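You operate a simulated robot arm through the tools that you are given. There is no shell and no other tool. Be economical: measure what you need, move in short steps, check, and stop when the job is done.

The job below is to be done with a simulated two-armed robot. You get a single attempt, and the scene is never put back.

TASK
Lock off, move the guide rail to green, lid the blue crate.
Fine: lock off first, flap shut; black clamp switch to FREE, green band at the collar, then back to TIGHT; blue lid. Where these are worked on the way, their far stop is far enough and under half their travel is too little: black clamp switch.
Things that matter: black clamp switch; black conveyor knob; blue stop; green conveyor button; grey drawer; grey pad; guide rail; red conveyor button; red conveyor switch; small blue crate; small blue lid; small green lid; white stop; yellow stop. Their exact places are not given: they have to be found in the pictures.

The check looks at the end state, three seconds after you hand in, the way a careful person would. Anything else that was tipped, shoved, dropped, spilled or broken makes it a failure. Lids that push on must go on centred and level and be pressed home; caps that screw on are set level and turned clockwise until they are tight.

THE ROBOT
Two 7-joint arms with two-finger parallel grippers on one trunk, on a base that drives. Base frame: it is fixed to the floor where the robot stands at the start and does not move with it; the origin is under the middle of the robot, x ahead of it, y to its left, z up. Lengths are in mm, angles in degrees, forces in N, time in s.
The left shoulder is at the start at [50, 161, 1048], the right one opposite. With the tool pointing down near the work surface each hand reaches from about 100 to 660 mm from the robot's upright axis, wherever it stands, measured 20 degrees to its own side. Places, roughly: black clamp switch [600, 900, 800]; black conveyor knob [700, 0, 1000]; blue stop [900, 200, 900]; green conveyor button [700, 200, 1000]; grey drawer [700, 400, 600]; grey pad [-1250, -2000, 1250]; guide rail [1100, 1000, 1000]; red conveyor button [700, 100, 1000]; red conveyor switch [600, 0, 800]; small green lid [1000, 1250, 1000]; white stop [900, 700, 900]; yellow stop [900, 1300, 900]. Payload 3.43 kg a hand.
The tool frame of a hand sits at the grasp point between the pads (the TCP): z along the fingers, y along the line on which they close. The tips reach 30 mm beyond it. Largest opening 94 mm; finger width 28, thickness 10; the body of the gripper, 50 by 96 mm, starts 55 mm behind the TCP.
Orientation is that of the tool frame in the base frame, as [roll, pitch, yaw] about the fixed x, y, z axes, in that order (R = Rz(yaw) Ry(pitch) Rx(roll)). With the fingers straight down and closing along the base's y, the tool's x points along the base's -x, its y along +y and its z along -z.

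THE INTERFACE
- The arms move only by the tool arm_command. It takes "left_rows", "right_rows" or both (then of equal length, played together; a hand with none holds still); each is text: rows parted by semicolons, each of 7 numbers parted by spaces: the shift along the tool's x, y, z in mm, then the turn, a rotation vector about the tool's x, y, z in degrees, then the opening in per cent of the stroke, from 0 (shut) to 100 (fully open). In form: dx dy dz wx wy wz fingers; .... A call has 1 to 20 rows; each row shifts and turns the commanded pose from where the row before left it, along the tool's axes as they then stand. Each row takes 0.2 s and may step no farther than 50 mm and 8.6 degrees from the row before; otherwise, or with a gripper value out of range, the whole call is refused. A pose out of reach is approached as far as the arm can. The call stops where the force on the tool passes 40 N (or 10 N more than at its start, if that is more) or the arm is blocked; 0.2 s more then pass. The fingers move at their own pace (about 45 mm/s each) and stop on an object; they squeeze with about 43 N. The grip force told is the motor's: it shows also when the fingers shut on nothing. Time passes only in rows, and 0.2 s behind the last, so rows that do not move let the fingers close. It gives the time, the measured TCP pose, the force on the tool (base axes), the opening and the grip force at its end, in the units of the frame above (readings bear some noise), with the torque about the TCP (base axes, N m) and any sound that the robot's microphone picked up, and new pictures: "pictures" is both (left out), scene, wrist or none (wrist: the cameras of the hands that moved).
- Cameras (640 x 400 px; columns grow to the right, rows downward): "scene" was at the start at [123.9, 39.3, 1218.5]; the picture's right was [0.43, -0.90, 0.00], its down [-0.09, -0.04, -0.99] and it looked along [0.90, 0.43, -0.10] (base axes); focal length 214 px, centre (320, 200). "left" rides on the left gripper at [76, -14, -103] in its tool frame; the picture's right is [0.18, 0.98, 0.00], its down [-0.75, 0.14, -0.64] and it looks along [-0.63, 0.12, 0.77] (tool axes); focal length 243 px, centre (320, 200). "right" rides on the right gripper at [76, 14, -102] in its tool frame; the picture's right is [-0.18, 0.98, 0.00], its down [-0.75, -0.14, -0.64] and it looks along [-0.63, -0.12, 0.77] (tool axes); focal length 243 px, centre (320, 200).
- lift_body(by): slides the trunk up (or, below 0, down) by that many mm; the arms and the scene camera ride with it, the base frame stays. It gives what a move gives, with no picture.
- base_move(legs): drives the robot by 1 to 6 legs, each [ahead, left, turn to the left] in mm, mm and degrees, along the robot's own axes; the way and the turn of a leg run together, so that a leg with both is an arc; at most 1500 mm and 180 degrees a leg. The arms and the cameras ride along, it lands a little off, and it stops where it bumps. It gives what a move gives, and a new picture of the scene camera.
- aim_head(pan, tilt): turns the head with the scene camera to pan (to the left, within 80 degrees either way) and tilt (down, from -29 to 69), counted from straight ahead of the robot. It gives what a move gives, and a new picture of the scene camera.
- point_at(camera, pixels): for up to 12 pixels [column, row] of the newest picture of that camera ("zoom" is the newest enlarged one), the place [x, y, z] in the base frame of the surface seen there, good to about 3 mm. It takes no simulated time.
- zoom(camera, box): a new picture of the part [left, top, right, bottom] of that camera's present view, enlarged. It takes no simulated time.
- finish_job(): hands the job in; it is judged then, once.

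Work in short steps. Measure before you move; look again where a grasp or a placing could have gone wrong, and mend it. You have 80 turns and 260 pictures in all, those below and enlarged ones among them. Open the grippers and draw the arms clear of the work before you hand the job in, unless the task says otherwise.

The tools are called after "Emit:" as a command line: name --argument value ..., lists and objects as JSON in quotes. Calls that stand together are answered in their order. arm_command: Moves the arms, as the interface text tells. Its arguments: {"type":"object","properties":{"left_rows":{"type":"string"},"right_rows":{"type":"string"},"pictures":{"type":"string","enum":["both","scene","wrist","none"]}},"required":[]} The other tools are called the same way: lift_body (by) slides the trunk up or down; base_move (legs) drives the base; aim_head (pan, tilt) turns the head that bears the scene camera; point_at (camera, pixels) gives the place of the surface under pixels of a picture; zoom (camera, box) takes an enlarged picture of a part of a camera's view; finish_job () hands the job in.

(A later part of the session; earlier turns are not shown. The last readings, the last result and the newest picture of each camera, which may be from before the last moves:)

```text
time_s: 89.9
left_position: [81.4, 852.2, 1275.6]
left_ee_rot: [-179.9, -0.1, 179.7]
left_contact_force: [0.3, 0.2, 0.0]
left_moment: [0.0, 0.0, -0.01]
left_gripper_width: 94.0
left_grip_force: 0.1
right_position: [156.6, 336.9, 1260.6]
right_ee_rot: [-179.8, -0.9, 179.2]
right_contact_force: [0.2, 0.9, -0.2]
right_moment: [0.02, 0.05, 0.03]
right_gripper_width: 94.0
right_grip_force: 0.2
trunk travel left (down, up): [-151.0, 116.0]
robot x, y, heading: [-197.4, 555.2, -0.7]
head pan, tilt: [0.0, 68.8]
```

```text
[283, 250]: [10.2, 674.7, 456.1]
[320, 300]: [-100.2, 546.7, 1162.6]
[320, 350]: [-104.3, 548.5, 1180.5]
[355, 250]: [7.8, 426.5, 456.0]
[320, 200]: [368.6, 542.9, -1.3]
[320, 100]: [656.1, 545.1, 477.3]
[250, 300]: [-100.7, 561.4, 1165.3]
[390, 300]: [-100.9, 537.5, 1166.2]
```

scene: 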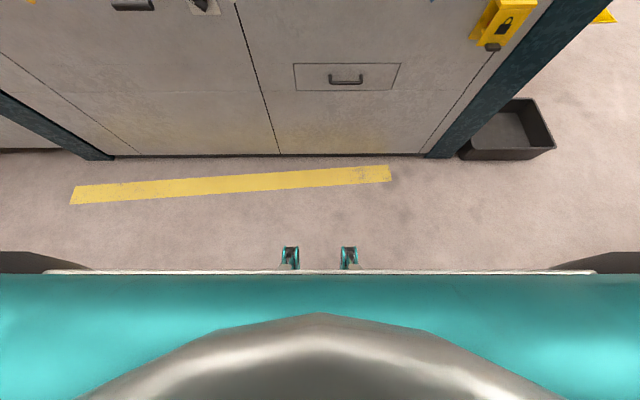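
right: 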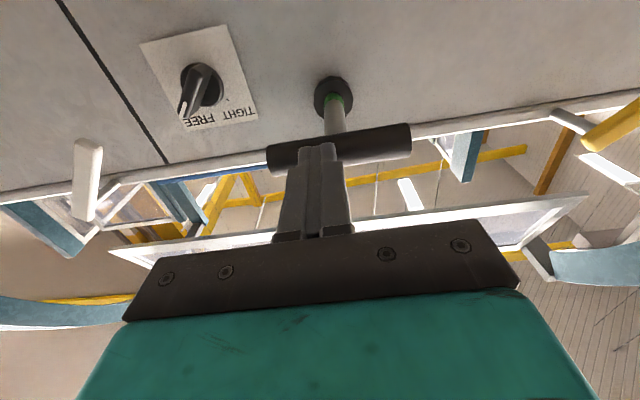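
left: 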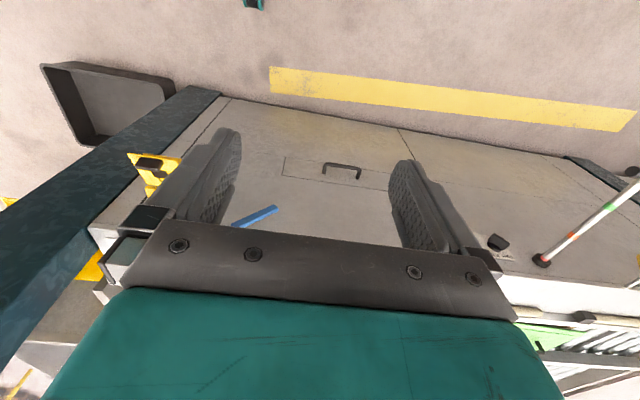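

The base front is about 215–230 mm ahead of its axis, so x≈340 is possible. Before driving under it, I check the overhead frame.

Emit:
aim_head --pan 0 --tilt 10

Emit:
point_at --camera "scene" --pixels '[[320, 60], [320, 80], [320, 40], [320, 20], [200, 70], [440, 60], [320, 100], [320, 120]]'

```text
time_s: 91.2
left_position: [81.8, 853.4, 1274.8]
left_ee_rot: [180.0, 0.1, 179.7]
left_contact_force: [0.6, 0.5, 0.2]
left_moment: [0.01, 0.01, -0.01]
left_gripper_width: 94.4
left_grip_force: 0.0
right_position: [156.0, 335.8, 1261.1]
right_ee_rot: [-179.8, -0.8, 179.3]
right_contact_force: [-0.3, -0.1, 0.5]
right_moment: [-0.02, -0.02, -0.02]
right_gripper_width: 93.8
right_grip_force: 0.0
trunk travel left (down, up): [-151.0, 116.0]
robot x, y, heading: [-194.2, 548.9, -0.2]
head pan, tilt: [0.0, 10.0]
```

scene: 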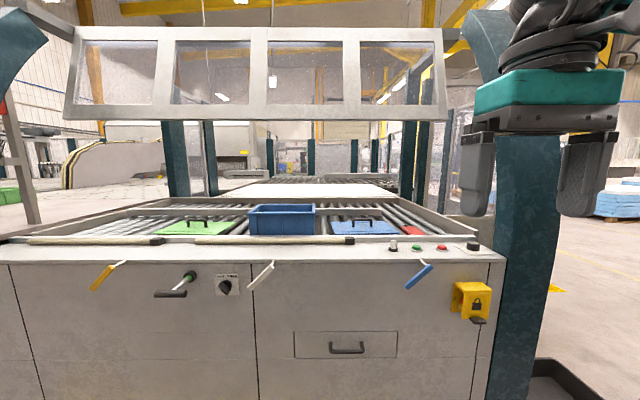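

```text
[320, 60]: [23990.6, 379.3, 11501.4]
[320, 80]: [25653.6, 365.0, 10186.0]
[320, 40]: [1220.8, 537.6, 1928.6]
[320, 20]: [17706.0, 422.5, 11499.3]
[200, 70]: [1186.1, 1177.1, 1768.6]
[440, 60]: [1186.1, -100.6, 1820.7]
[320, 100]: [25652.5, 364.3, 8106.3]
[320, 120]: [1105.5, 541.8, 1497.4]
```

The overhead guard starts at x≈1105, z≈1497, clear of us. I drive ahead 530 mm to reach the lid.

Emit:
base_move --legs '[[300, 0, 0], [230, 0, 0]]'

Emit:
aim_head --pan 0 --tilt 35

Emit:
zoom --camera "right" --box '[0, 0, 640, 400]'

```text
time_s: 94.6
left_position: [610.8, 850.6, 1274.3]
left_ee_rot: [180.0, -0.1, 179.8]
left_contact_force: [0.6, 0.1, -0.3]
left_moment: [0.0, -0.03, 0.02]
left_gripper_width: 93.8
left_grip_force: 0.0
right_position: [684.4, 334.9, 1259.4]
right_ee_rot: [-179.8, -1.0, 179.3]
right_contact_force: [0.8, 0.2, -0.5]
right_moment: [0.02, 0.0, 0.01]
right_gripper_width: 94.1
right_grip_force: 0.0
trunk travel left (down, up): [-151.0, 116.0]
robot x, y, heading: [336.4, 550.4, -0.3]
head pan, tilt: [0.0, 10.0]
```

scene: 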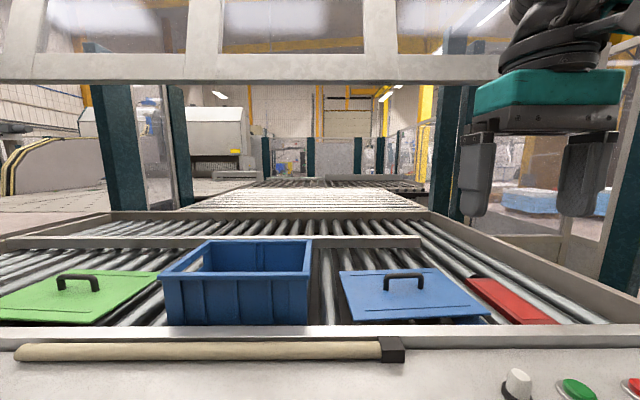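

```text
time_s: 95.5
left_position: [610.3, 850.3, 1275.7]
left_ee_rot: [180.0, 0.0, 179.7]
left_contact_force: [-0.4, -0.5, -0.2]
left_moment: [0.05, -0.02, -0.01]
left_gripper_width: 93.9
left_grip_force: 0.0
right_position: [685.3, 333.6, 1259.9]
right_ee_rot: [-179.8, -0.8, 179.4]
right_contact_force: [-0.5, 0.3, -0.6]
right_moment: [-0.03, 0.01, -0.01]
right_gripper_width: 94.0
right_grip_force: 0.2
trunk travel left (down, up): [-151.0, 116.0]
robot x, y, heading: [338.4, 546.1, -0.3]
head pan, tilt: [0.0, 35.0]
```

scene: 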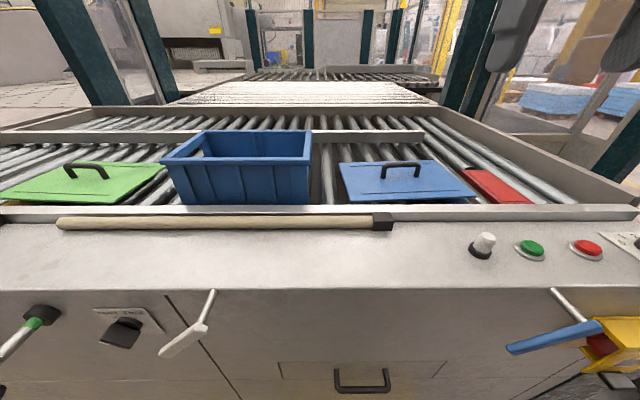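

```text
1.00 times, centred on (320, 200) of right (not enlarged: the box is as wide or as high as the picture)
```

zoom: 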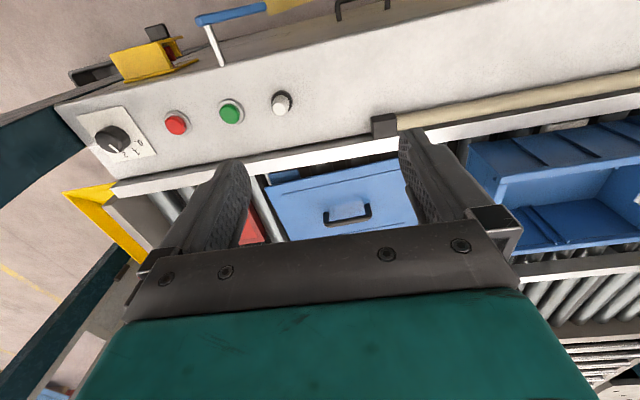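

I measure the crate rim corners, lid corners and handle from this picture.

Emit:
point_at --camera "scene" --pixels '[[166, 161], [308, 161], [308, 133], [208, 133], [237, 162], [258, 132], [348, 200], [468, 196], [341, 166], [434, 162], [387, 166], [418, 164]]'

Emit:
zoom --camera "scene" --box '[150, 110, 490, 220]'

```text
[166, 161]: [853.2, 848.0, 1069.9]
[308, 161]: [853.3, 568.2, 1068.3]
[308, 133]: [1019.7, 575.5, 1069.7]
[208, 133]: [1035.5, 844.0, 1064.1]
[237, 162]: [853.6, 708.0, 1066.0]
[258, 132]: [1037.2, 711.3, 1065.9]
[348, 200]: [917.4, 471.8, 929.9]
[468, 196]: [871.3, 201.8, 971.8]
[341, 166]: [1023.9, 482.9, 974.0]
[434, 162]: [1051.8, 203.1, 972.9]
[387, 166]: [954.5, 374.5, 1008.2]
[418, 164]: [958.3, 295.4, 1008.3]
```

```text
1.88 times, centred on (320, 165) of scene
```

zoom: 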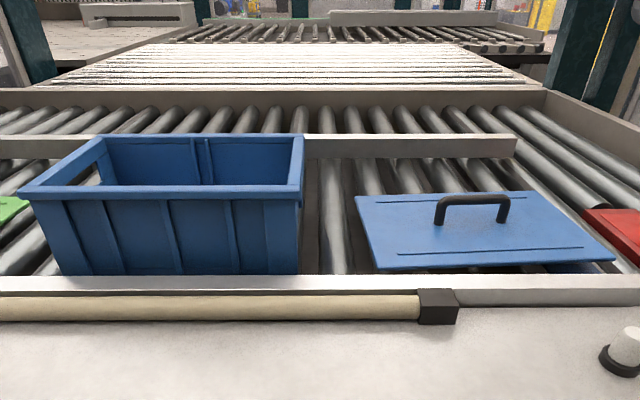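

I refine both outlines with points along their edges in the enlarged picture.

Emit:
point_at --camera "zoom" --pixels '[[40, 192], [280, 188], [20, 191], [301, 184], [298, 138], [120, 138], [380, 267], [600, 258], [360, 198], [535, 193], [440, 205], [505, 202]]'

Emit:
point_at --camera "zoom" --pixels '[[366, 220], [374, 250], [560, 210], [605, 252], [303, 175], [303, 150], [60, 167], [85, 149], [470, 268], [450, 195], [250, 136], [296, 160]]'

```text
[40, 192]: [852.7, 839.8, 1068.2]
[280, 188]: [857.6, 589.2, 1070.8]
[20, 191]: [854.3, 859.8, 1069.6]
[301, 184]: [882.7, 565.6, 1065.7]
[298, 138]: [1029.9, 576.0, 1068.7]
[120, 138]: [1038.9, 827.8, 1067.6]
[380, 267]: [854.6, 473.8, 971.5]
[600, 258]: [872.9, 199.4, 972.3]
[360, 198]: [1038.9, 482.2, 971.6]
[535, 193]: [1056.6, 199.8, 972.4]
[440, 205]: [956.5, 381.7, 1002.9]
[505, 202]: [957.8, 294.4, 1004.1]
```

```text
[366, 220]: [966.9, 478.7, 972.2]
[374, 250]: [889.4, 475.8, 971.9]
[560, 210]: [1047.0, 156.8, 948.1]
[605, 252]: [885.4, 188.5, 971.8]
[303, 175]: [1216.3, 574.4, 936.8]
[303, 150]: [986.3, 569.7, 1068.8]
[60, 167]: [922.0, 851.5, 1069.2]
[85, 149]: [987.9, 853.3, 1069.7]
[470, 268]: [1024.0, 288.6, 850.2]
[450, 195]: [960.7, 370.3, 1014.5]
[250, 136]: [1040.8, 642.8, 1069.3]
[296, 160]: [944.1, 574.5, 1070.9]
```

Crate rim: about x 851–1041, y 565–854, z 1069, square to the base. Lid: centre ≈ (957, 337), top z 972, turned about +3.4°. I drive 30 mm closer, then bring the right hand over the handle while turning it 93.5°.

Emit:
base_move --legs '[[30, 0, 0]]'

Emit:
arm_command --right_rows "-22 0 13.6 0 0 -8.5 100; -21.8 -3.3 13.6 0 0 -8.5 100; -21 -6.4 13.6 0 0 -8.5 100; -19.9 -9.5 13.6 0 0 -8.5 100; -18.2 -12.3 13.6 0 0 -8.5 100; -16.2 -14.9 13.6 0 0 -8.5 100; -13.8 -17.1 13.6 0 0 -8.5 100; -11.2 -19 13.6 0 0 -8.5 100; -8.2 -20.4 13.6 0 0 -8.5 100; -5.1 -21.4 13.6 0 0 -8.5 100; -1.9 -21.9 13.6 0 0 -8.5 100; 0 0 0 0 0 0 100" --pictures "both"

```text
time_s: 96.2
left_position: [609.1, 851.3, 1275.4]
left_ee_rot: [-179.9, 0.0, 179.9]
left_contact_force: [1.3, -0.2, -0.4]
left_moment: [-0.01, -0.04, 0.0]
left_gripper_width: 93.9
left_grip_force: 0.1
right_position: [684.7, 334.6, 1261.4]
right_ee_rot: [-179.8, -0.8, 179.3]
right_contact_force: [0.2, -0.4, 0.3]
right_moment: [0.01, 0.0, 0.0]
right_gripper_width: 94.1
right_grip_force: 0.1
trunk travel left (down, up): [-151.0, 116.0]
robot x, y, heading: [330.6, 549.9, -0.2]
head pan, tilt: [0.0, 35.0]
stopped in leg 1: the robot was blocked; the commanded pose is now the measured one
```

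scene: 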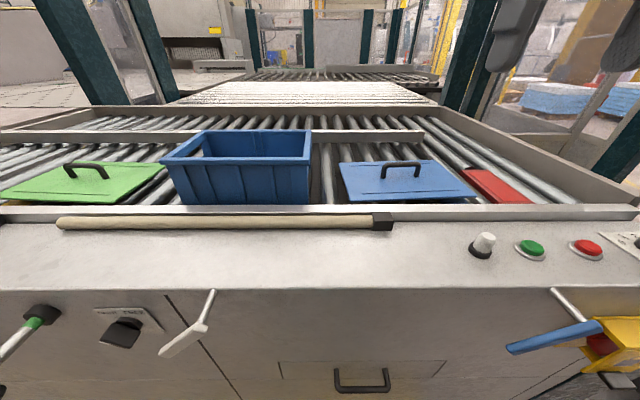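

```text
time_s: 98.8
left_position: [610.9, 850.9, 1275.4]
left_ee_rot: [180.0, 0.0, 179.8]
left_contact_force: [0.0, 0.8, -0.5]
left_moment: [-0.05, 0.0, -0.03]
left_gripper_width: 94.0
left_grip_force: 0.1
right_position: [641.2, 486.6, 1061.0]
right_ee_rot: [179.2, 0.0, -87.4]
right_contact_force: [-0.8, 0.6, -0.4]
right_moment: [0.02, 0.02, 0.04]
right_gripper_width: 94.2
right_grip_force: 0.1
right hand out of reach, approached as far as the arm can: row 5, 6, 7, 8, 9, 10, 11
trunk travel left (down, up): [-151.0, 116.0]
robot x, y, heading: [333.6, 550.7, -0.3]
head pan, tilt: [0.0, 35.0]
```

scene: 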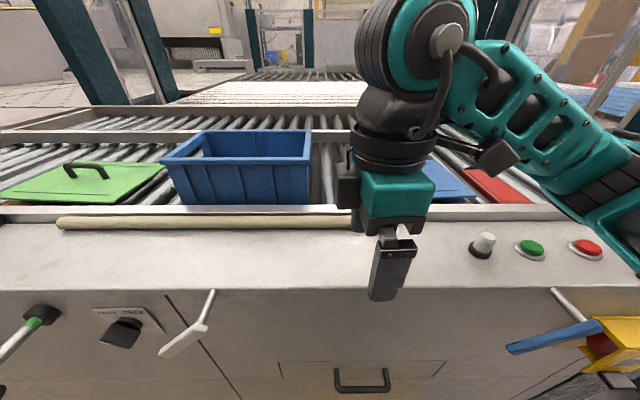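
right: 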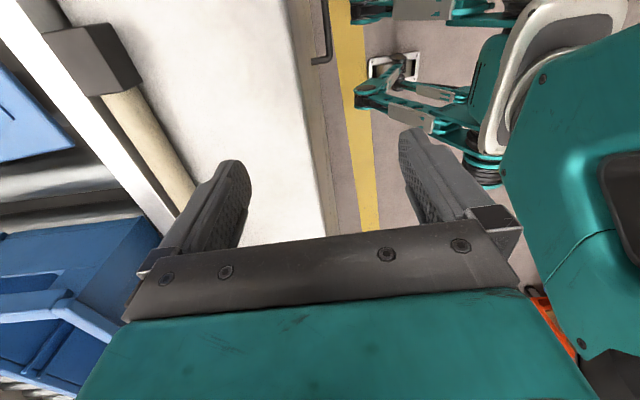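

The base stopped at x≈336 (blocked), and the wrist can't follow that turn out there. I lift the hand back to a comfortable spot and turn it the other way (half a turn in total).

Emit:
arm_command --right_rows "15.2 -4.5 -20 0 0 8.55 100; 14.3 -6.7 -20 0 0 8.55 100; 13.2 -8.7 -20 0 0 8.55 100; 11.8 -10.6 -20 0 0 8.55 100; 10.1 -12.2 -20 0 0 8.55 100; 8.2 -13.5 -20 0 0 8.55 100; 6.1 -14.6 -20 0 0 8.55 100; 3.8 -15.3 -20 0 0 8.55 100; 1.5 -15.7 -20 0 0 8.55 100; -0.8 -15.8 -20 0 0 8.55 100; 0 0 0 0 0 8.55 100; 0 0 0 0 0 8.55 100; 0 0 0 0 0 8.55 100; 0 0 0 0 0 8.55 100; 0 0 0 0 0 8.55 100; 0 0 0 0 0 8.55 100; 0 0 0 0 0 8.55 100; 0 0 0 0 0 8.55 100; 0 0 0 0 0 8.55 100; 0 0 0 0 0 8.55 100" --pictures "both"

```text
time_s: 103.0
left_position: [610.5, 851.5, 1274.4]
left_ee_rot: [179.9, 0.0, 179.7]
left_contact_force: [-0.1, -0.5, 0.0]
left_moment: [-0.02, 0.03, 0.03]
left_gripper_width: 94.0
left_grip_force: 0.0
right_position: [696.7, 339.0, 1259.2]
right_ee_rot: [-179.1, 0.0, 101.6]
right_contact_force: [0.7, -0.7, 0.0]
right_moment: [0.02, -0.01, -0.02]
right_gripper_width: 94.1
right_grip_force: 0.1
trunk travel left (down, up): [-151.0, 116.0]
robot x, y, heading: [334.9, 546.4, -0.3]
head pan, tilt: [0.0, 35.0]
```

scene: 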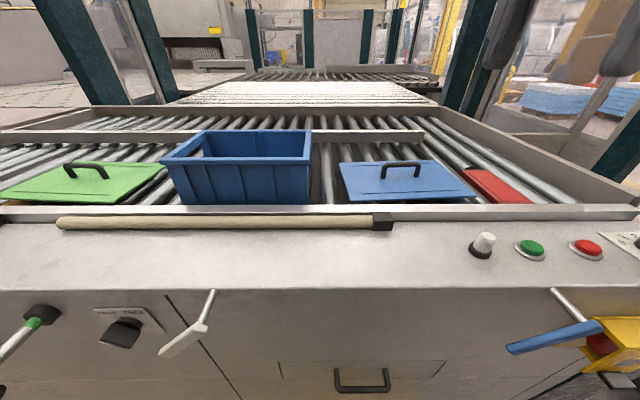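
right: 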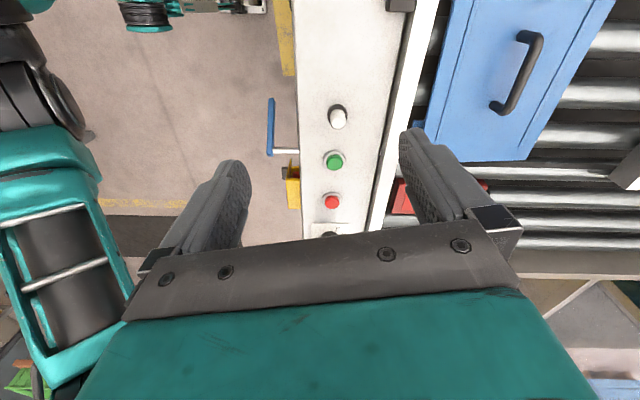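

That worked (yaw 101.6; I need about 93.4). Now I move it over the handle at x≈957, z≈1100.

Emit:
arm_command --right_rows "0 0 0 0 0 8.2 100; -2.5 37 22 0 0 0 100; -2.5 37 22 0 0 0 100; -2.5 37 22 0 0 0 100; -2.5 37 22 0 0 0 100; -2.5 37 22 0 0 0 100; -2.5 37 22 0 0 0 100; -2.5 37 22 0 0 0 100; 0 0 0 0 0 0 100" --pictures "both"

```text
time_s: 105.0
left_position: [609.8, 849.4, 1275.3]
left_ee_rot: [179.9, 0.0, 179.8]
left_contact_force: [0.1, 0.1, 0.0]
left_moment: [0.05, -0.01, -0.01]
left_gripper_width: 94.2
left_grip_force: 0.0
right_position: [953.5, 336.0, 1102.6]
right_ee_rot: [-179.2, 0.1, 93.5]
right_contact_force: [0.2, -0.9, 0.6]
right_moment: [-0.03, 0.0, 0.01]
right_gripper_width: 94.2
right_grip_force: 0.1
trunk travel left (down, up): [-151.0, 116.0]
robot x, y, heading: [332.6, 546.6, -0.2]
head pan, tilt: [0.0, 35.0]
```

scene: 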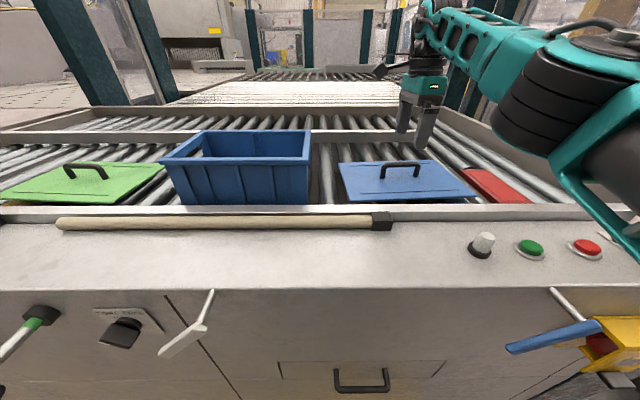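
right: 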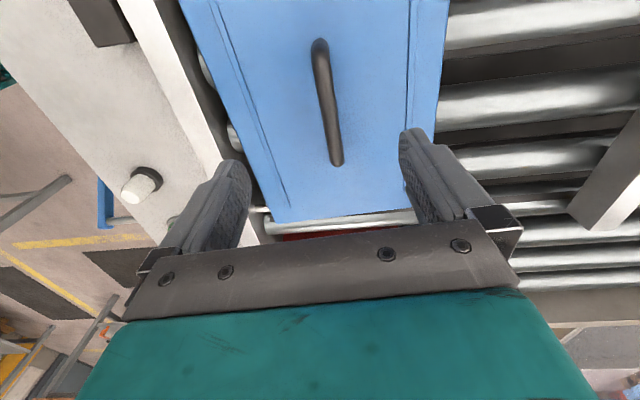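

The hand is over the lid with the handle between the fingers. I measure the handle from here.

Emit:
point_at --camera "right" --pixels '[[320, 50], [328, 100], [335, 155], [320, 41], [337, 163], [215, 10], [275, 205], [445, 10], [420, 110], [277, 218]]'

```text
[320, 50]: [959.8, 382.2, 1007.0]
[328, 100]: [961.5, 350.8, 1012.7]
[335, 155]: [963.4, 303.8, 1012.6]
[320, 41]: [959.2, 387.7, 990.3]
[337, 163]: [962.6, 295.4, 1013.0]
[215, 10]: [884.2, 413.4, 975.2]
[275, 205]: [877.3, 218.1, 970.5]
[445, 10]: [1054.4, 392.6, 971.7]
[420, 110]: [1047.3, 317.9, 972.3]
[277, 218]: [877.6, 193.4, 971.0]
```

Handle centre ≈ (961, 340), top z 1013. I descend to z≈1008 and close.

Emit:
arm_command --right_rows "3.5 7.7 30 -0.8 0 0 100; 0 0 30 0 0 0 100; 0 0 25 0 0 0 100; 0 0 9.5 0 0 0 100; 0 0 0 0 0 0 0; 0 0 0 0 0 0 0; 0 0 0 0 0 0 0; 0 0 0 0 0 0 0; 0 0 0 0 0 0 0; 0 0 0 0 0 0 0" --pictures "both"

```text
time_s: 107.2
left_position: [609.4, 850.6, 1275.7]
left_ee_rot: [-180.0, 0.0, 179.8]
left_contact_force: [0.1, 0.5, -0.3]
left_moment: [0.03, -0.01, 0.01]
left_gripper_width: 94.2
left_grip_force: 0.0
right_position: [960.1, 340.9, 1007.7]
right_ee_rot: [-180.0, 0.1, 93.6]
right_contact_force: [-1.1, -0.5, -0.1]
right_moment: [0.04, 0.04, 0.04]
right_gripper_width: 17.6
right_grip_force: 43.3
trunk travel left (down, up): [-151.0, 116.0]
robot x, y, heading: [334.3, 547.7, -0.3]
head pan, tilt: [0.0, 35.0]
```

scene: 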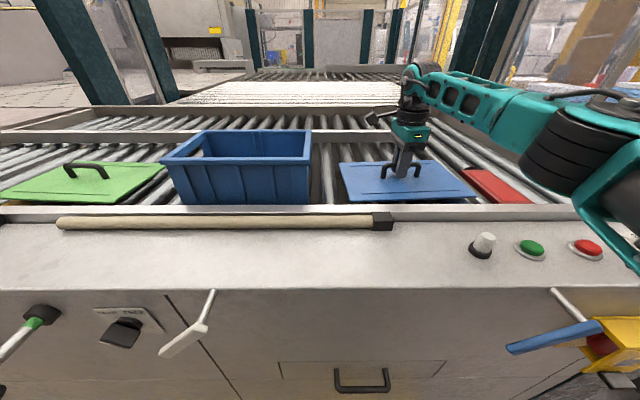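
right: 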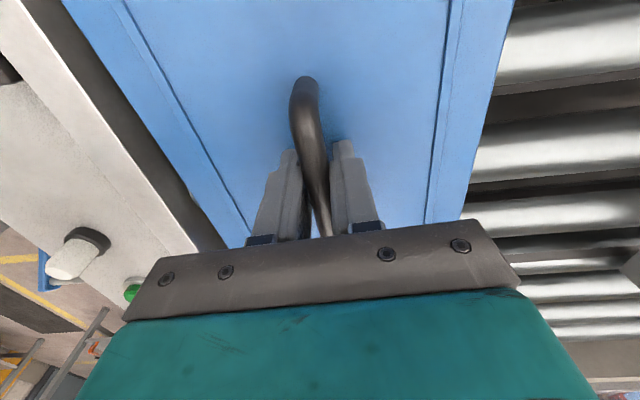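

Grip holds at 17.6 mm. I lift 165 mm and look at whether the lid stays level.

Emit:
arm_command --right_rows "0 0 -10 0 0 0 0; 0 0 -15 0 0 0 0; 0 0 -28 0 0 0 0; 0 0 -28 0 0 0 0; 0 0 -28 0 0 0 0; 0 0 -28 0 0 0 0; 0 0 -28 0 0 0 0; 0 0 0 0 0 0 0" --pictures "both"

```text
time_s: 109.0
left_position: [611.1, 850.0, 1274.7]
left_ee_rot: [180.0, -0.1, 179.8]
left_contact_force: [0.4, -0.6, 0.6]
left_moment: [0.01, -0.01, 0.0]
left_gripper_width: 94.0
left_grip_force: 0.2
right_position: [936.7, 334.6, 1160.2]
right_ee_rot: [-180.0, 0.0, 93.6]
right_contact_force: [-0.2, 1.4, -0.8]
right_moment: [-0.03, -0.01, 0.01]
right_gripper_width: 17.5
right_grip_force: 42.9
right hand out of reach, approached as far as the arm can: row 5, 6, 7
trunk travel left (down, up): [-151.0, 116.0]
robot x, y, heading: [333.3, 547.7, -0.3]
head pan, tilt: [0.0, 35.0]
```

scene: 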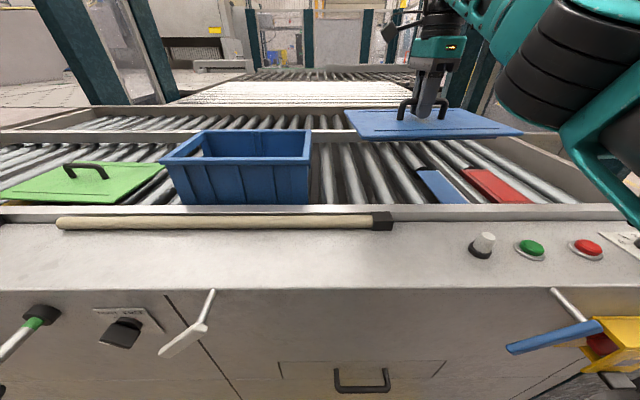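
right: 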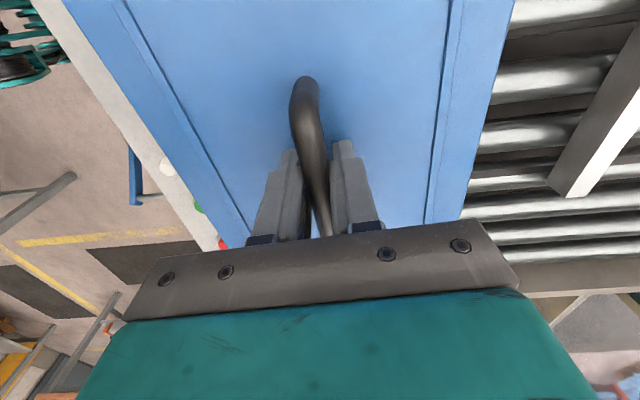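

The lid is level at z≈1160. I drive the base left 368 mm to bring it over the crate.

Emit:
base_move --legs '[[-5, 0, 0], [0, 368, 0]]'

Emit:
zoom --camera "scene" --box '[260, 60, 620, 230]'

```text
time_s: 113.1
left_position: [605.5, 1220.2, 1274.5]
left_ee_rot: [179.9, 0.0, -179.8]
left_contact_force: [-0.5, 0.1, -0.5]
left_moment: [0.01, -0.02, -0.02]
left_gripper_width: 93.9
left_grip_force: 0.1
right_position: [933.4, 707.4, 1160.1]
right_ee_rot: [-179.9, 0.2, 94.0]
right_contact_force: [-0.3, -0.4, -1.8]
right_moment: [0.0, 0.02, -0.02]
right_gripper_width: 17.4
right_grip_force: 43.7
trunk travel left (down, up): [-151.0, 116.0]
robot x, y, heading: [329.5, 917.2, 0.1]
head pan, tilt: [0.0, 35.0]
```

scene: 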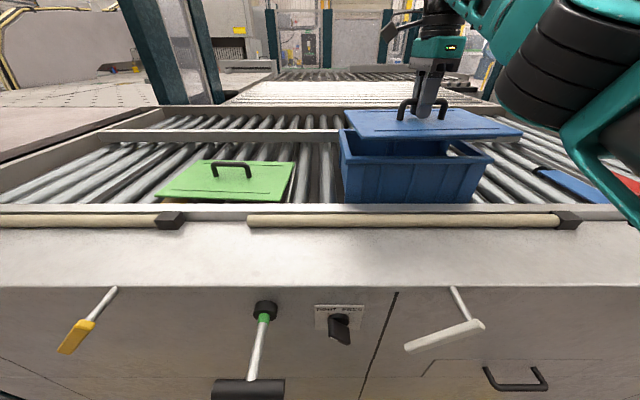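

```text
1.78 times, centred on (440, 145) of scene
```

zoom: 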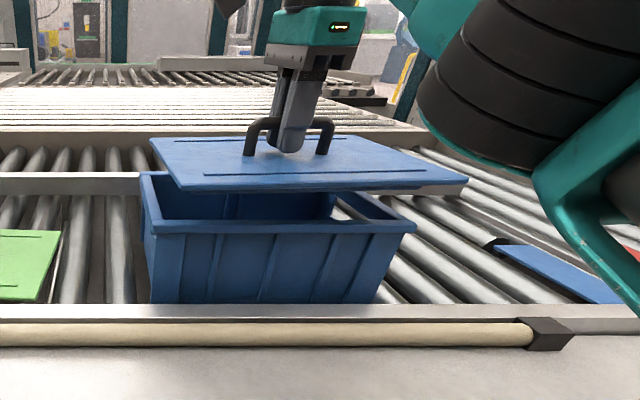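

I measure the lid's corners and the crate's rim in this picture.

Emit:
point_at --camera "zoom" --pixels '[[190, 184], [330, 183], [455, 181], [158, 141], [240, 138], [370, 140], [172, 163], [425, 160], [253, 125], [325, 124], [290, 183], [455, 176]]'

Emit:
point_at --camera "zoom" --pixels '[[160, 232], [280, 231], [400, 229], [147, 180], [150, 205], [411, 226], [395, 216], [375, 205], [150, 225], [405, 222]]'

```text
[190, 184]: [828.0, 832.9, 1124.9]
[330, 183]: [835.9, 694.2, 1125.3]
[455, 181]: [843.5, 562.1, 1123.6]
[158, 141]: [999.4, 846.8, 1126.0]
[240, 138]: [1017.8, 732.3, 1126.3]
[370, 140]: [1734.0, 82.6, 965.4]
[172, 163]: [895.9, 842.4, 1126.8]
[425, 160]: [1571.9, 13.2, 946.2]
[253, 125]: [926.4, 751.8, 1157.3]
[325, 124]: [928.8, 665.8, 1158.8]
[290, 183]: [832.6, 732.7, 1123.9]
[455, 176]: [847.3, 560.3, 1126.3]
```

```text
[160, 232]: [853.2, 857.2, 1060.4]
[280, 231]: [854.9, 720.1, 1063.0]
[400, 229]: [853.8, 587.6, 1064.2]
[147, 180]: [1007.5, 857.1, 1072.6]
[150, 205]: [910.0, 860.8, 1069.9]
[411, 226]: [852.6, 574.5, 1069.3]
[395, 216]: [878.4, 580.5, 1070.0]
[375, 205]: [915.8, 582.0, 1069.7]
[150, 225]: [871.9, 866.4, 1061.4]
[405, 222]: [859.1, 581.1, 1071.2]
```

The lid is turned +3.3°. I turn the hand to square it, then measure the corners at high zoom.

Emit:
arm_command --right_rows "0 0 0 0 0 1.7 0; 0 0 8 0 0 1.7 0; 0 0 6 0 0 0 0; 0 0 0 0 0 0 0" --pictures "scene"

Emit:
zoom --camera "scene" --box '[335, 100, 415, 200]'

Emit:
point_at --camera "zoom" --pixels '[[200, 100], [210, 100], [220, 100], [230, 100], [180, 60], [190, 60], [200, 60], [300, 168], [300, 164], [300, 160]]'

Emit:
zoom --camera "scene" --box '[440, 100, 540, 200]'

```text
time_s: 114.1
left_position: [603.5, 1220.9, 1274.6]
left_ee_rot: [-179.9, 0.0, -179.9]
left_contact_force: [-0.6, 0.3, 0.2]
left_moment: [-0.01, -0.01, 0.01]
left_gripper_width: 94.1
left_grip_force: 0.0
right_position: [937.7, 707.7, 1146.7]
right_ee_rot: [-179.9, 0.0, 90.6]
right_contact_force: [-0.1, -0.3, -1.9]
right_moment: [-0.02, 0.03, 0.01]
right_gripper_width: 17.5
right_grip_force: 42.2
right hand out of reach, approached as far as the arm can: row 3
trunk travel left (down, up): [-151.0, 116.0]
robot x, y, heading: [331.3, 912.7, 0.2]
head pan, tilt: [0.0, 35.0]
```

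scene: 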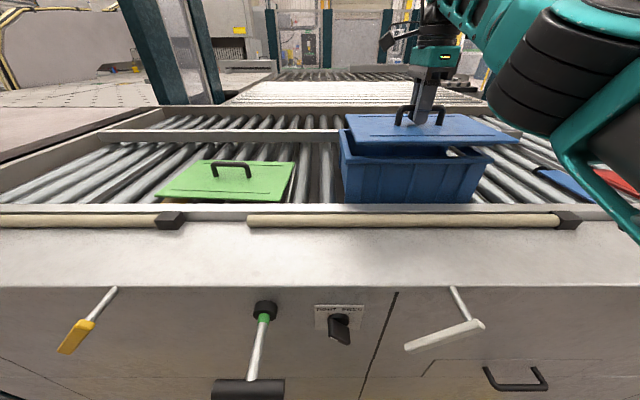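

```text
4.00 times, centred on (375, 150) of scene
```

zoom: 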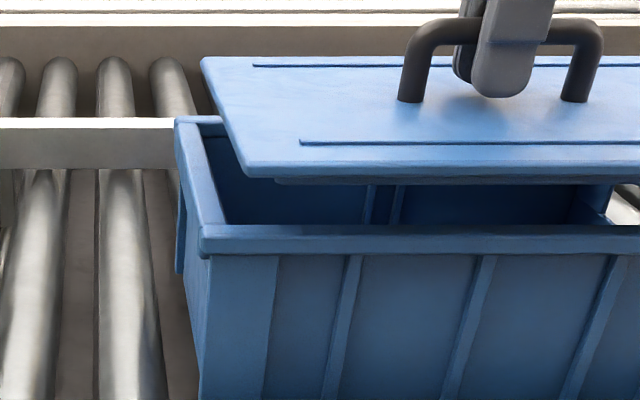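

```text
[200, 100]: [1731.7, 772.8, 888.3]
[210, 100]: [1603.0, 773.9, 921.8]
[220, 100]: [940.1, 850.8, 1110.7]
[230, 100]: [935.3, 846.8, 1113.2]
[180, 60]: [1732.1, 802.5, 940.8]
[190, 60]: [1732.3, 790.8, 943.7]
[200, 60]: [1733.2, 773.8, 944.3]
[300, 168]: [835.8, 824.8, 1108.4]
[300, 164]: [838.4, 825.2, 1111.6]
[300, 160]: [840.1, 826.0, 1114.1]
```

```text
4.00 times, centred on (490, 150) of scene
```

zoom: 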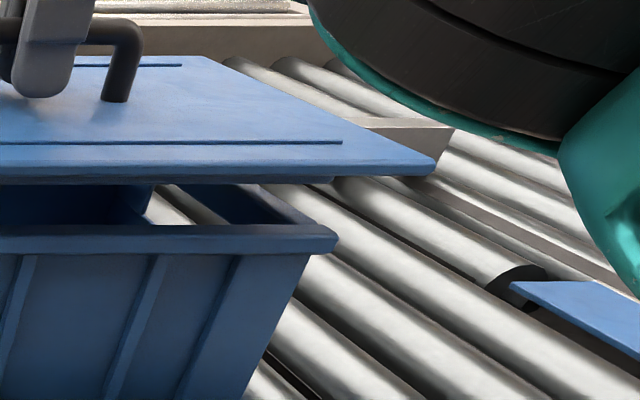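

Emit:
point_at --camera "zoom" --pixels '[[425, 163], [415, 163], [325, 115], [315, 115], [432, 168], [333, 238], [325, 236], [318, 225], [300, 214], [200, 176], [100, 240]]'

Emit:
zoom --camera "scene" --box '[335, 100, 415, 200]'

Emit:
point_at --camera "zoom" --pixels '[[203, 230], [198, 215], [190, 190], [184, 160], [178, 122], [300, 238], [225, 105], [240, 145], [210, 75], [205, 236], [400, 235], [247, 172]]'

```text
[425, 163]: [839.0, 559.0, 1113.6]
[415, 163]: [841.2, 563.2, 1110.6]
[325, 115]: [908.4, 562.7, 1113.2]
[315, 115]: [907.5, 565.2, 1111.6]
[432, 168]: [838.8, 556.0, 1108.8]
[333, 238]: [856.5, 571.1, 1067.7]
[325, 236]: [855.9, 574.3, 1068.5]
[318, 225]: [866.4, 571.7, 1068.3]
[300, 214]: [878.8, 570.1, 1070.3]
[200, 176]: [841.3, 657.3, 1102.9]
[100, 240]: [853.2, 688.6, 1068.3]
```

```text
4.00 times, centred on (375, 150) of scene
```

zoom: 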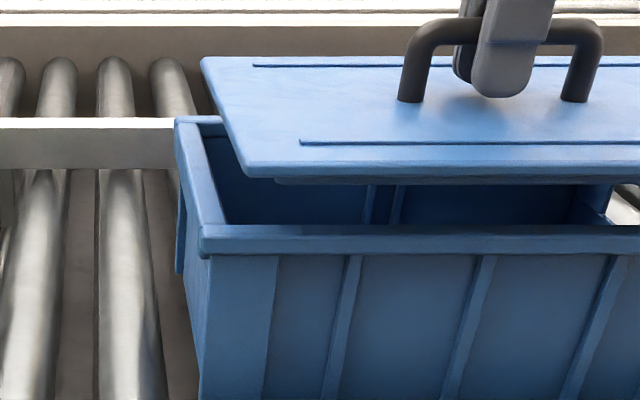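

```text
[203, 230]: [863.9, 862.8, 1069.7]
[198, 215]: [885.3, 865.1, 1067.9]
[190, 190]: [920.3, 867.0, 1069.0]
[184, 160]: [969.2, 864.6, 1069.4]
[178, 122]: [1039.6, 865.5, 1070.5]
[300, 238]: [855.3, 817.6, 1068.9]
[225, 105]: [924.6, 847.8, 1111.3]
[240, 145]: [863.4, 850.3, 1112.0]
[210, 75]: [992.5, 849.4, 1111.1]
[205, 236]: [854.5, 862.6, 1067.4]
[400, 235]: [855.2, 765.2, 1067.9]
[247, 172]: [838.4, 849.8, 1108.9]
```

Lid edges: y 557–850.5, front x≈837.5. Crate rim: y 571–865.5, front x≈854.5. I shift the lid by +17 in x and +14.3 in y, lower it 20 mm, and check again.

Emit:
arm_command --right_rows "7 0 10 0 0 0 0; 7.3 8 10 0 0 0 0; 0 9 0 0 0 0 0; 0 0 0 0 0 0 0" --pictures "scene"

Emit:
zoom --camera "scene" --box '[430, 100, 530, 200]'

Emit:
point_at --camera "scene" --pixels '[[349, 142], [430, 146], [500, 143], [350, 158], [430, 159], [484, 159]]'

Emit:
zoom --camera "scene" --box '[330, 100, 430, 200]'

```text
time_s: 115.1
left_position: [603.3, 1220.2, 1275.6]
left_ee_rot: [-180.0, 0.0, -179.9]
left_contact_force: [-0.1, 0.2, -0.4]
left_moment: [-0.03, -0.01, -0.01]
left_gripper_width: 94.1
left_grip_force: 0.0
right_position: [945.6, 721.1, 1129.7]
right_ee_rot: [-179.9, 0.1, 90.4]
right_contact_force: [0.3, -0.2, -1.3]
right_moment: [0.03, 0.0, 0.01]
right_gripper_width: 17.6
right_grip_force: 43.3
right hand out of reach, approached as far as the arm can: row 1, 2, 3
trunk travel left (down, up): [-151.0, 116.0]
robot x, y, heading: [327.8, 916.4, 0.0]
head pan, tilt: [0.0, 35.0]
```

scene: 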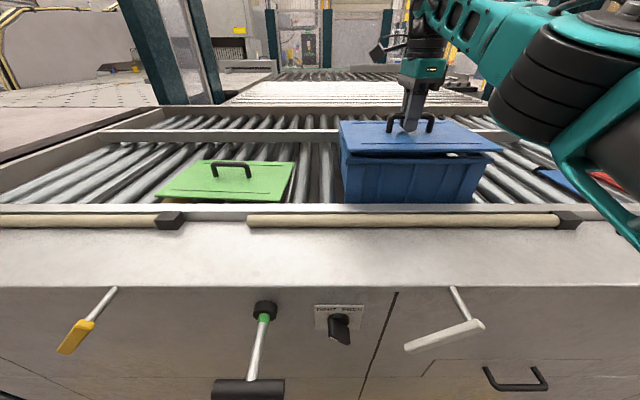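

```text
4.00 times, centred on (480, 150) of scene
```

zoom: 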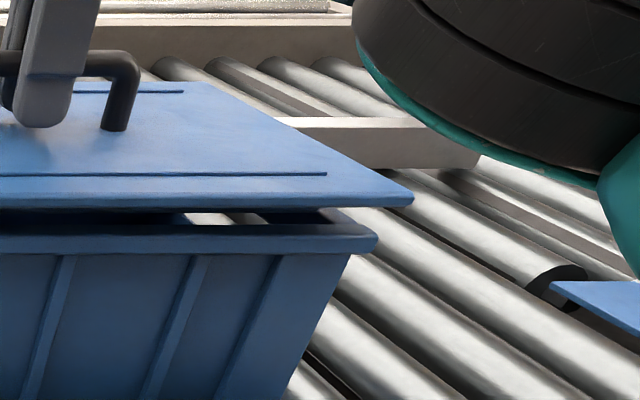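

```text
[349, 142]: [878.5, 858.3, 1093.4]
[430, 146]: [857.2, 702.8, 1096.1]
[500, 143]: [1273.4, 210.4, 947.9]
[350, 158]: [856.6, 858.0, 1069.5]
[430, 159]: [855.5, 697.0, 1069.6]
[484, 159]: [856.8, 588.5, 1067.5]
```

```text
4.00 times, centred on (380, 150) of scene
```

zoom: 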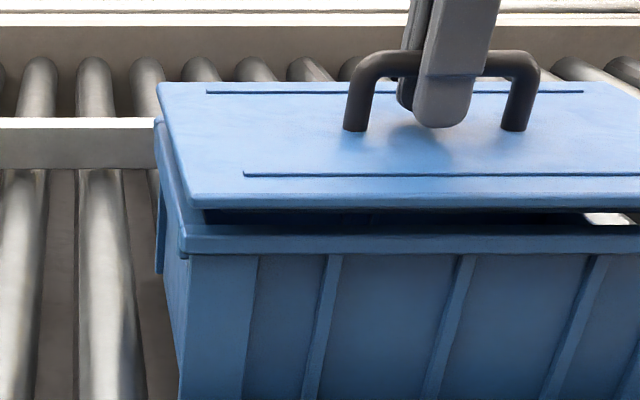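

The arm is about 9 mm short in x at this height. I measure the current offsets.

Emit:
point_at --camera "zoom" --pixels '[[300, 202], [195, 200], [185, 175], [172, 135], [300, 240], [186, 240], [180, 220], [165, 160], [400, 202], [400, 240], [215, 214]]'

Emit:
zoom --camera "scene" --box '[430, 100, 530, 200]'

Emit:
point_at --camera "zoom" --pixels '[[407, 200], [395, 192], [360, 172], [300, 140], [372, 242], [366, 232], [350, 222], [200, 202], [200, 240], [260, 118]]'

```text
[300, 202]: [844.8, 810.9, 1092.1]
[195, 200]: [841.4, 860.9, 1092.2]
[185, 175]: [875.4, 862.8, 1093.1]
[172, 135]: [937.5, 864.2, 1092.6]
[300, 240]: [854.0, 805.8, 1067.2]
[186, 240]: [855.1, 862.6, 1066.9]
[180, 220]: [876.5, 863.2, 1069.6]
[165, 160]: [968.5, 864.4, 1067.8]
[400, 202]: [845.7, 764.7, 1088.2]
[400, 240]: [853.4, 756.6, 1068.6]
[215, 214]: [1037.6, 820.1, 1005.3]
```

```text
4.00 times, centred on (480, 150) of scene
```

zoom: 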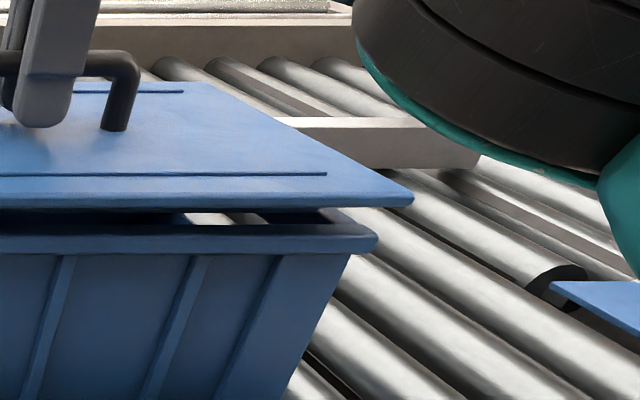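

```text
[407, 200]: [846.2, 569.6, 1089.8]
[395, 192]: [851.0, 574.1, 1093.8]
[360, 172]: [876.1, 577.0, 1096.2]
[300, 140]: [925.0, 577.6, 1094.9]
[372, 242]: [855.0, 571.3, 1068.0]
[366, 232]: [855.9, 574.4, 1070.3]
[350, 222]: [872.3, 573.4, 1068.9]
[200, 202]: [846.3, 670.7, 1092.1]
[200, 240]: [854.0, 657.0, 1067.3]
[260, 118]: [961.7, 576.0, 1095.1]
```

y is aligned within 1–2 mm; x needs +8.5 mm. I raise the trunk 70 mm to gain arm reach, then lower the hand and shift forward.

Emit:
lift_body --by 70

Emit:
arm_command --right_rows "0 0 25 0 0 0 0; 0 3 25 0 0 0 0; 0 3 20 0 0 0 0; 0 2.5 0 0 0 0 0; 0 0 0 0 0 0 0" --pictures "scene"

```text
time_s: 116.2
left_position: [605.0, 1219.8, 1345.3]
left_ee_rot: [-179.9, -0.2, -179.8]
left_contact_force: [-0.4, 0.1, -0.2]
left_moment: [0.0, -0.01, 0.02]
left_gripper_width: 94.2
left_grip_force: 0.0
right_position: [944.5, 722.0, 1200.8]
right_ee_rot: [-179.9, 0.1, 90.5]
right_contact_force: [0.1, -1.1, -2.1]
right_moment: [0.02, -0.01, 0.0]
right_gripper_width: 17.5
right_grip_force: 42.9
trunk travel left (down, up): [-221.0, 46.0]
robot x, y, heading: [328.8, 917.0, -0.0]
head pan, tilt: [0.0, 35.0]
```

```text
time_s: 117.4
left_position: [604.1, 1221.2, 1345.4]
left_ee_rot: [-180.0, -0.1, -180.0]
left_contact_force: [-0.3, 0.1, 0.4]
left_moment: [0.02, 0.02, -0.04]
left_gripper_width: 94.1
left_grip_force: 0.1
right_position: [952.7, 722.9, 1129.2]
right_ee_rot: [180.0, 0.1, 90.5]
right_contact_force: [0.1, -0.3, -1.7]
right_moment: [0.03, 0.0, -0.02]
right_gripper_width: 17.4
right_grip_force: 43.0
trunk travel left (down, up): [-221.0, 46.0]
robot x, y, heading: [332.6, 916.0, 0.2]
head pan, tilt: [0.0, 35.0]
```

scene: 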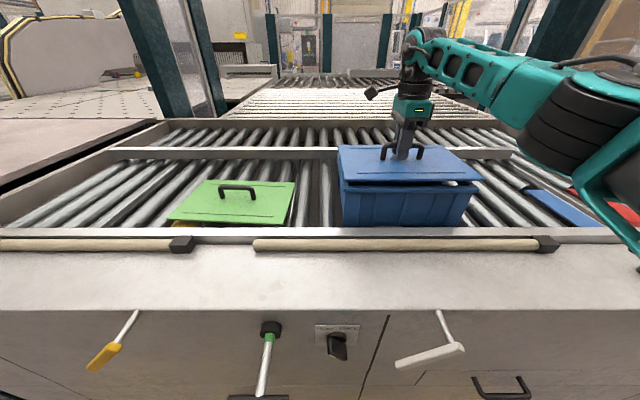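

Reach is fine now. I re-measure both corners from this new view.

Emit:
zoom --camera "scene" --box '[325, 130, 415, 220]'

Emit:
zoom --camera "scene" --box '[410, 130, 500, 220]'

```text
4.44 times, centred on (370, 175) of scene
```

zoom: 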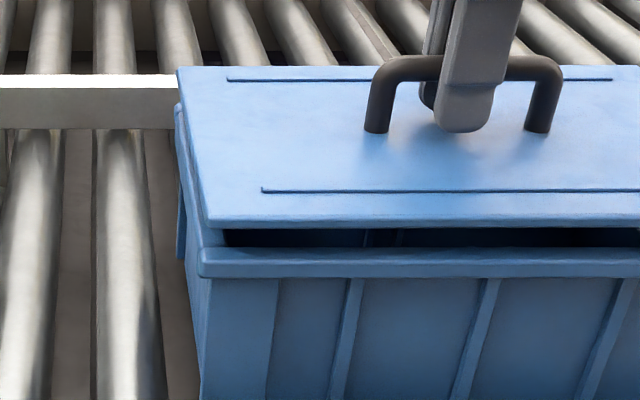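

```text
4.44 times, centred on (455, 175) of scene
```

zoom: 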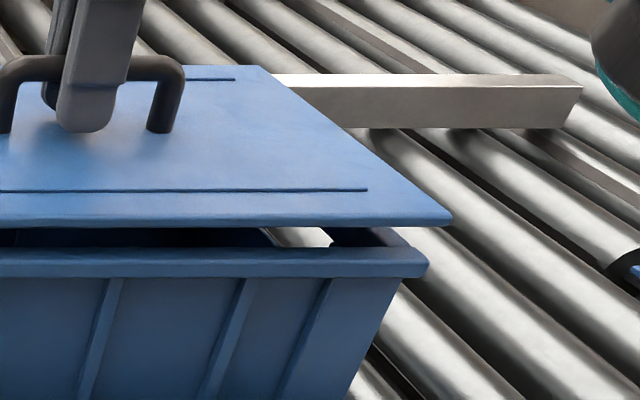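

Emit:
point_at --camera "zoom" --pixels '[[448, 219], [440, 222], [400, 222], [200, 222], [100, 222], [425, 268], [415, 270], [300, 268], [100, 268], [420, 200], [340, 135], [405, 248]]'

Emit:
zoom --camera "scene" --box '[325, 130, 415, 220]'

Emit:
point_at --camera "zoom" --pixels '[[210, 222], [206, 205], [195, 160], [182, 90], [300, 224], [500, 224], [202, 268], [300, 268], [500, 268], [196, 245], [190, 215], [182, 160]]'

```text
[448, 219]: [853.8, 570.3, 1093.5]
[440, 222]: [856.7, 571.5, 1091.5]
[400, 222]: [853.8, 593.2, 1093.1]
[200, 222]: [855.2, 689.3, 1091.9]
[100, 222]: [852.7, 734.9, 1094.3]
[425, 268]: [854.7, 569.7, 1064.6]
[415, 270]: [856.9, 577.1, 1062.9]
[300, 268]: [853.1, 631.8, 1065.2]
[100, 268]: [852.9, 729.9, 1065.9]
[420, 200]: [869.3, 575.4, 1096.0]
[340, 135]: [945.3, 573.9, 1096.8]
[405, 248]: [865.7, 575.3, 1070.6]
```

```text
4.44 times, centred on (370, 175) of scene
```

zoom: 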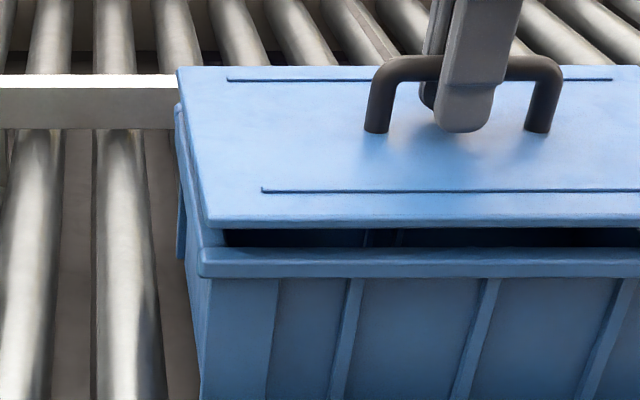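

```text
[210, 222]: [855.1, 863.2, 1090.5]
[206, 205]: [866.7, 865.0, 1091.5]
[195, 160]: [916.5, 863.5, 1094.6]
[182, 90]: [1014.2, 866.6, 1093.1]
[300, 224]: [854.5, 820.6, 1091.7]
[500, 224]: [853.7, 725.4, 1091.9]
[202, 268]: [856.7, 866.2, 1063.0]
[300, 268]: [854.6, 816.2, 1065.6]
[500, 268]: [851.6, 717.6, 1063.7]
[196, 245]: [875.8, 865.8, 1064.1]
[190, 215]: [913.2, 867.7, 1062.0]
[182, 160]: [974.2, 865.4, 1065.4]
```

Alignment is within about 1–2 mm on all sides. I lower slowly straight down until it seats.

Emit:
arm_command --right_rows "0.5 0 8 0 0 0 0; 0 0 6 0 0 0 0; 0 0 3 0 0 0 0; 0 0 2 0 0 0 0; 0 0 2 0 0 0 0; 0 0 2 0 0 0 0; 0 0 0 0 0 0 0" --pictures "scene"

Emit:
zoom --camera "scene" --box '[320, 130, 500, 230]'

```text
time_s: 119.0
left_position: [602.7, 1221.1, 1344.3]
left_ee_rot: [-179.9, 0.1, -179.7]
left_contact_force: [0.2, 0.0, 0.0]
left_moment: [-0.01, -0.02, 0.03]
left_gripper_width: 94.0
left_grip_force: 0.0
right_position: [952.6, 722.5, 1113.2]
right_ee_rot: [179.4, 0.1, 90.4]
right_contact_force: [10.2, -4.1, 32.5]
right_moment: [-0.03, -0.02, 0.05]
right_gripper_width: 17.4
right_grip_force: 43.1
trunk travel left (down, up): [-221.0, 46.0]
robot x, y, heading: [328.7, 919.0, 0.0]
head pan, tilt: [0.0, 35.0]
```

scene: 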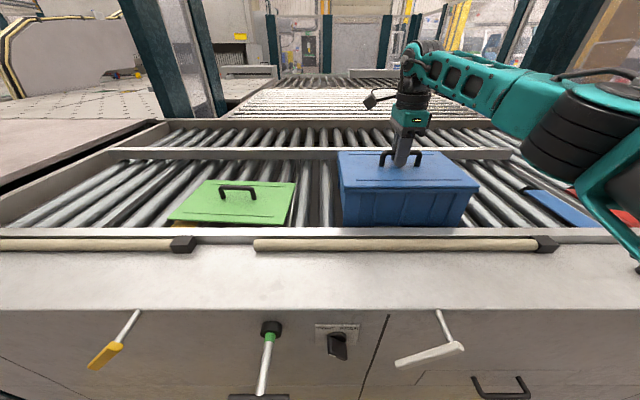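

```text
3.56 times, centred on (410, 180) of scene
```

zoom: 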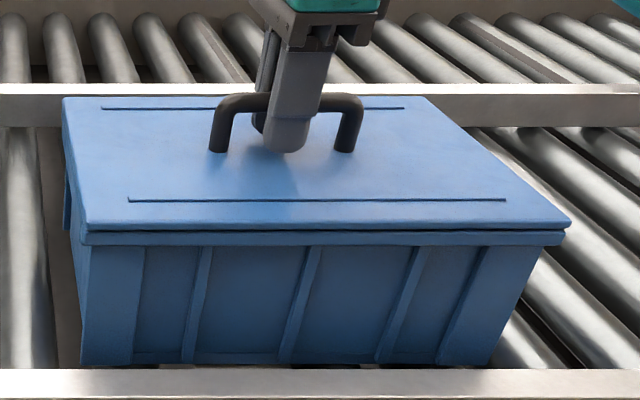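

The lid is on the rim with 32 N of upward force and a thin gap. I press on in small steps.

Emit:
arm_command --right_rows "0 0 1.5 0 0 0 0; 0 0 1.5 0 0 0 0; 0 0 1.5 0 0 0 0; 0 0 1.5 0 0 0 0; 0 0 0 0 0 0 0" --pictures "none"

Emit:
zoom --camera "scene" --box '[320, 130, 500, 230]'

```text
time_s: 120.2
left_position: [602.6, 1221.3, 1346.0]
left_ee_rot: [-179.8, 0.0, -179.8]
left_contact_force: [0.4, -0.2, -0.6]
left_moment: [0.0, 0.0, 0.02]
left_gripper_width: 94.0
left_grip_force: 0.1
right_position: [951.6, 723.1, 1106.9]
right_ee_rot: [179.5, 0.2, 90.5]
right_contact_force: [8.9, -3.3, 33.4]
right_moment: [0.03, 0.15, -0.02]
right_gripper_width: 17.4
right_grip_force: 42.9
trunk travel left (down, up): [-221.0, 46.0]
robot x, y, heading: [326.5, 916.5, 0.1]
head pan, tilt: [0.0, 35.0]
```

```text
3.56 times, centred on (410, 180) of scene
```

zoom: 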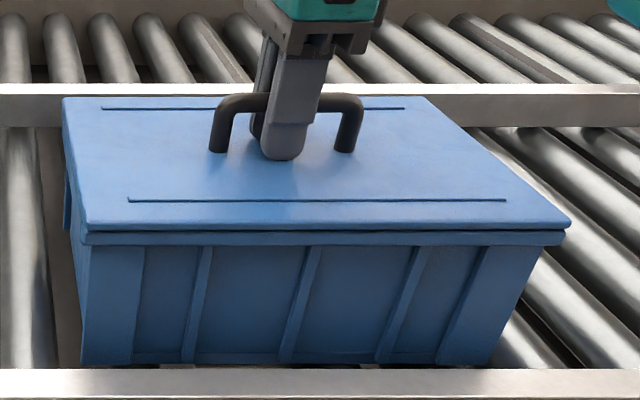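

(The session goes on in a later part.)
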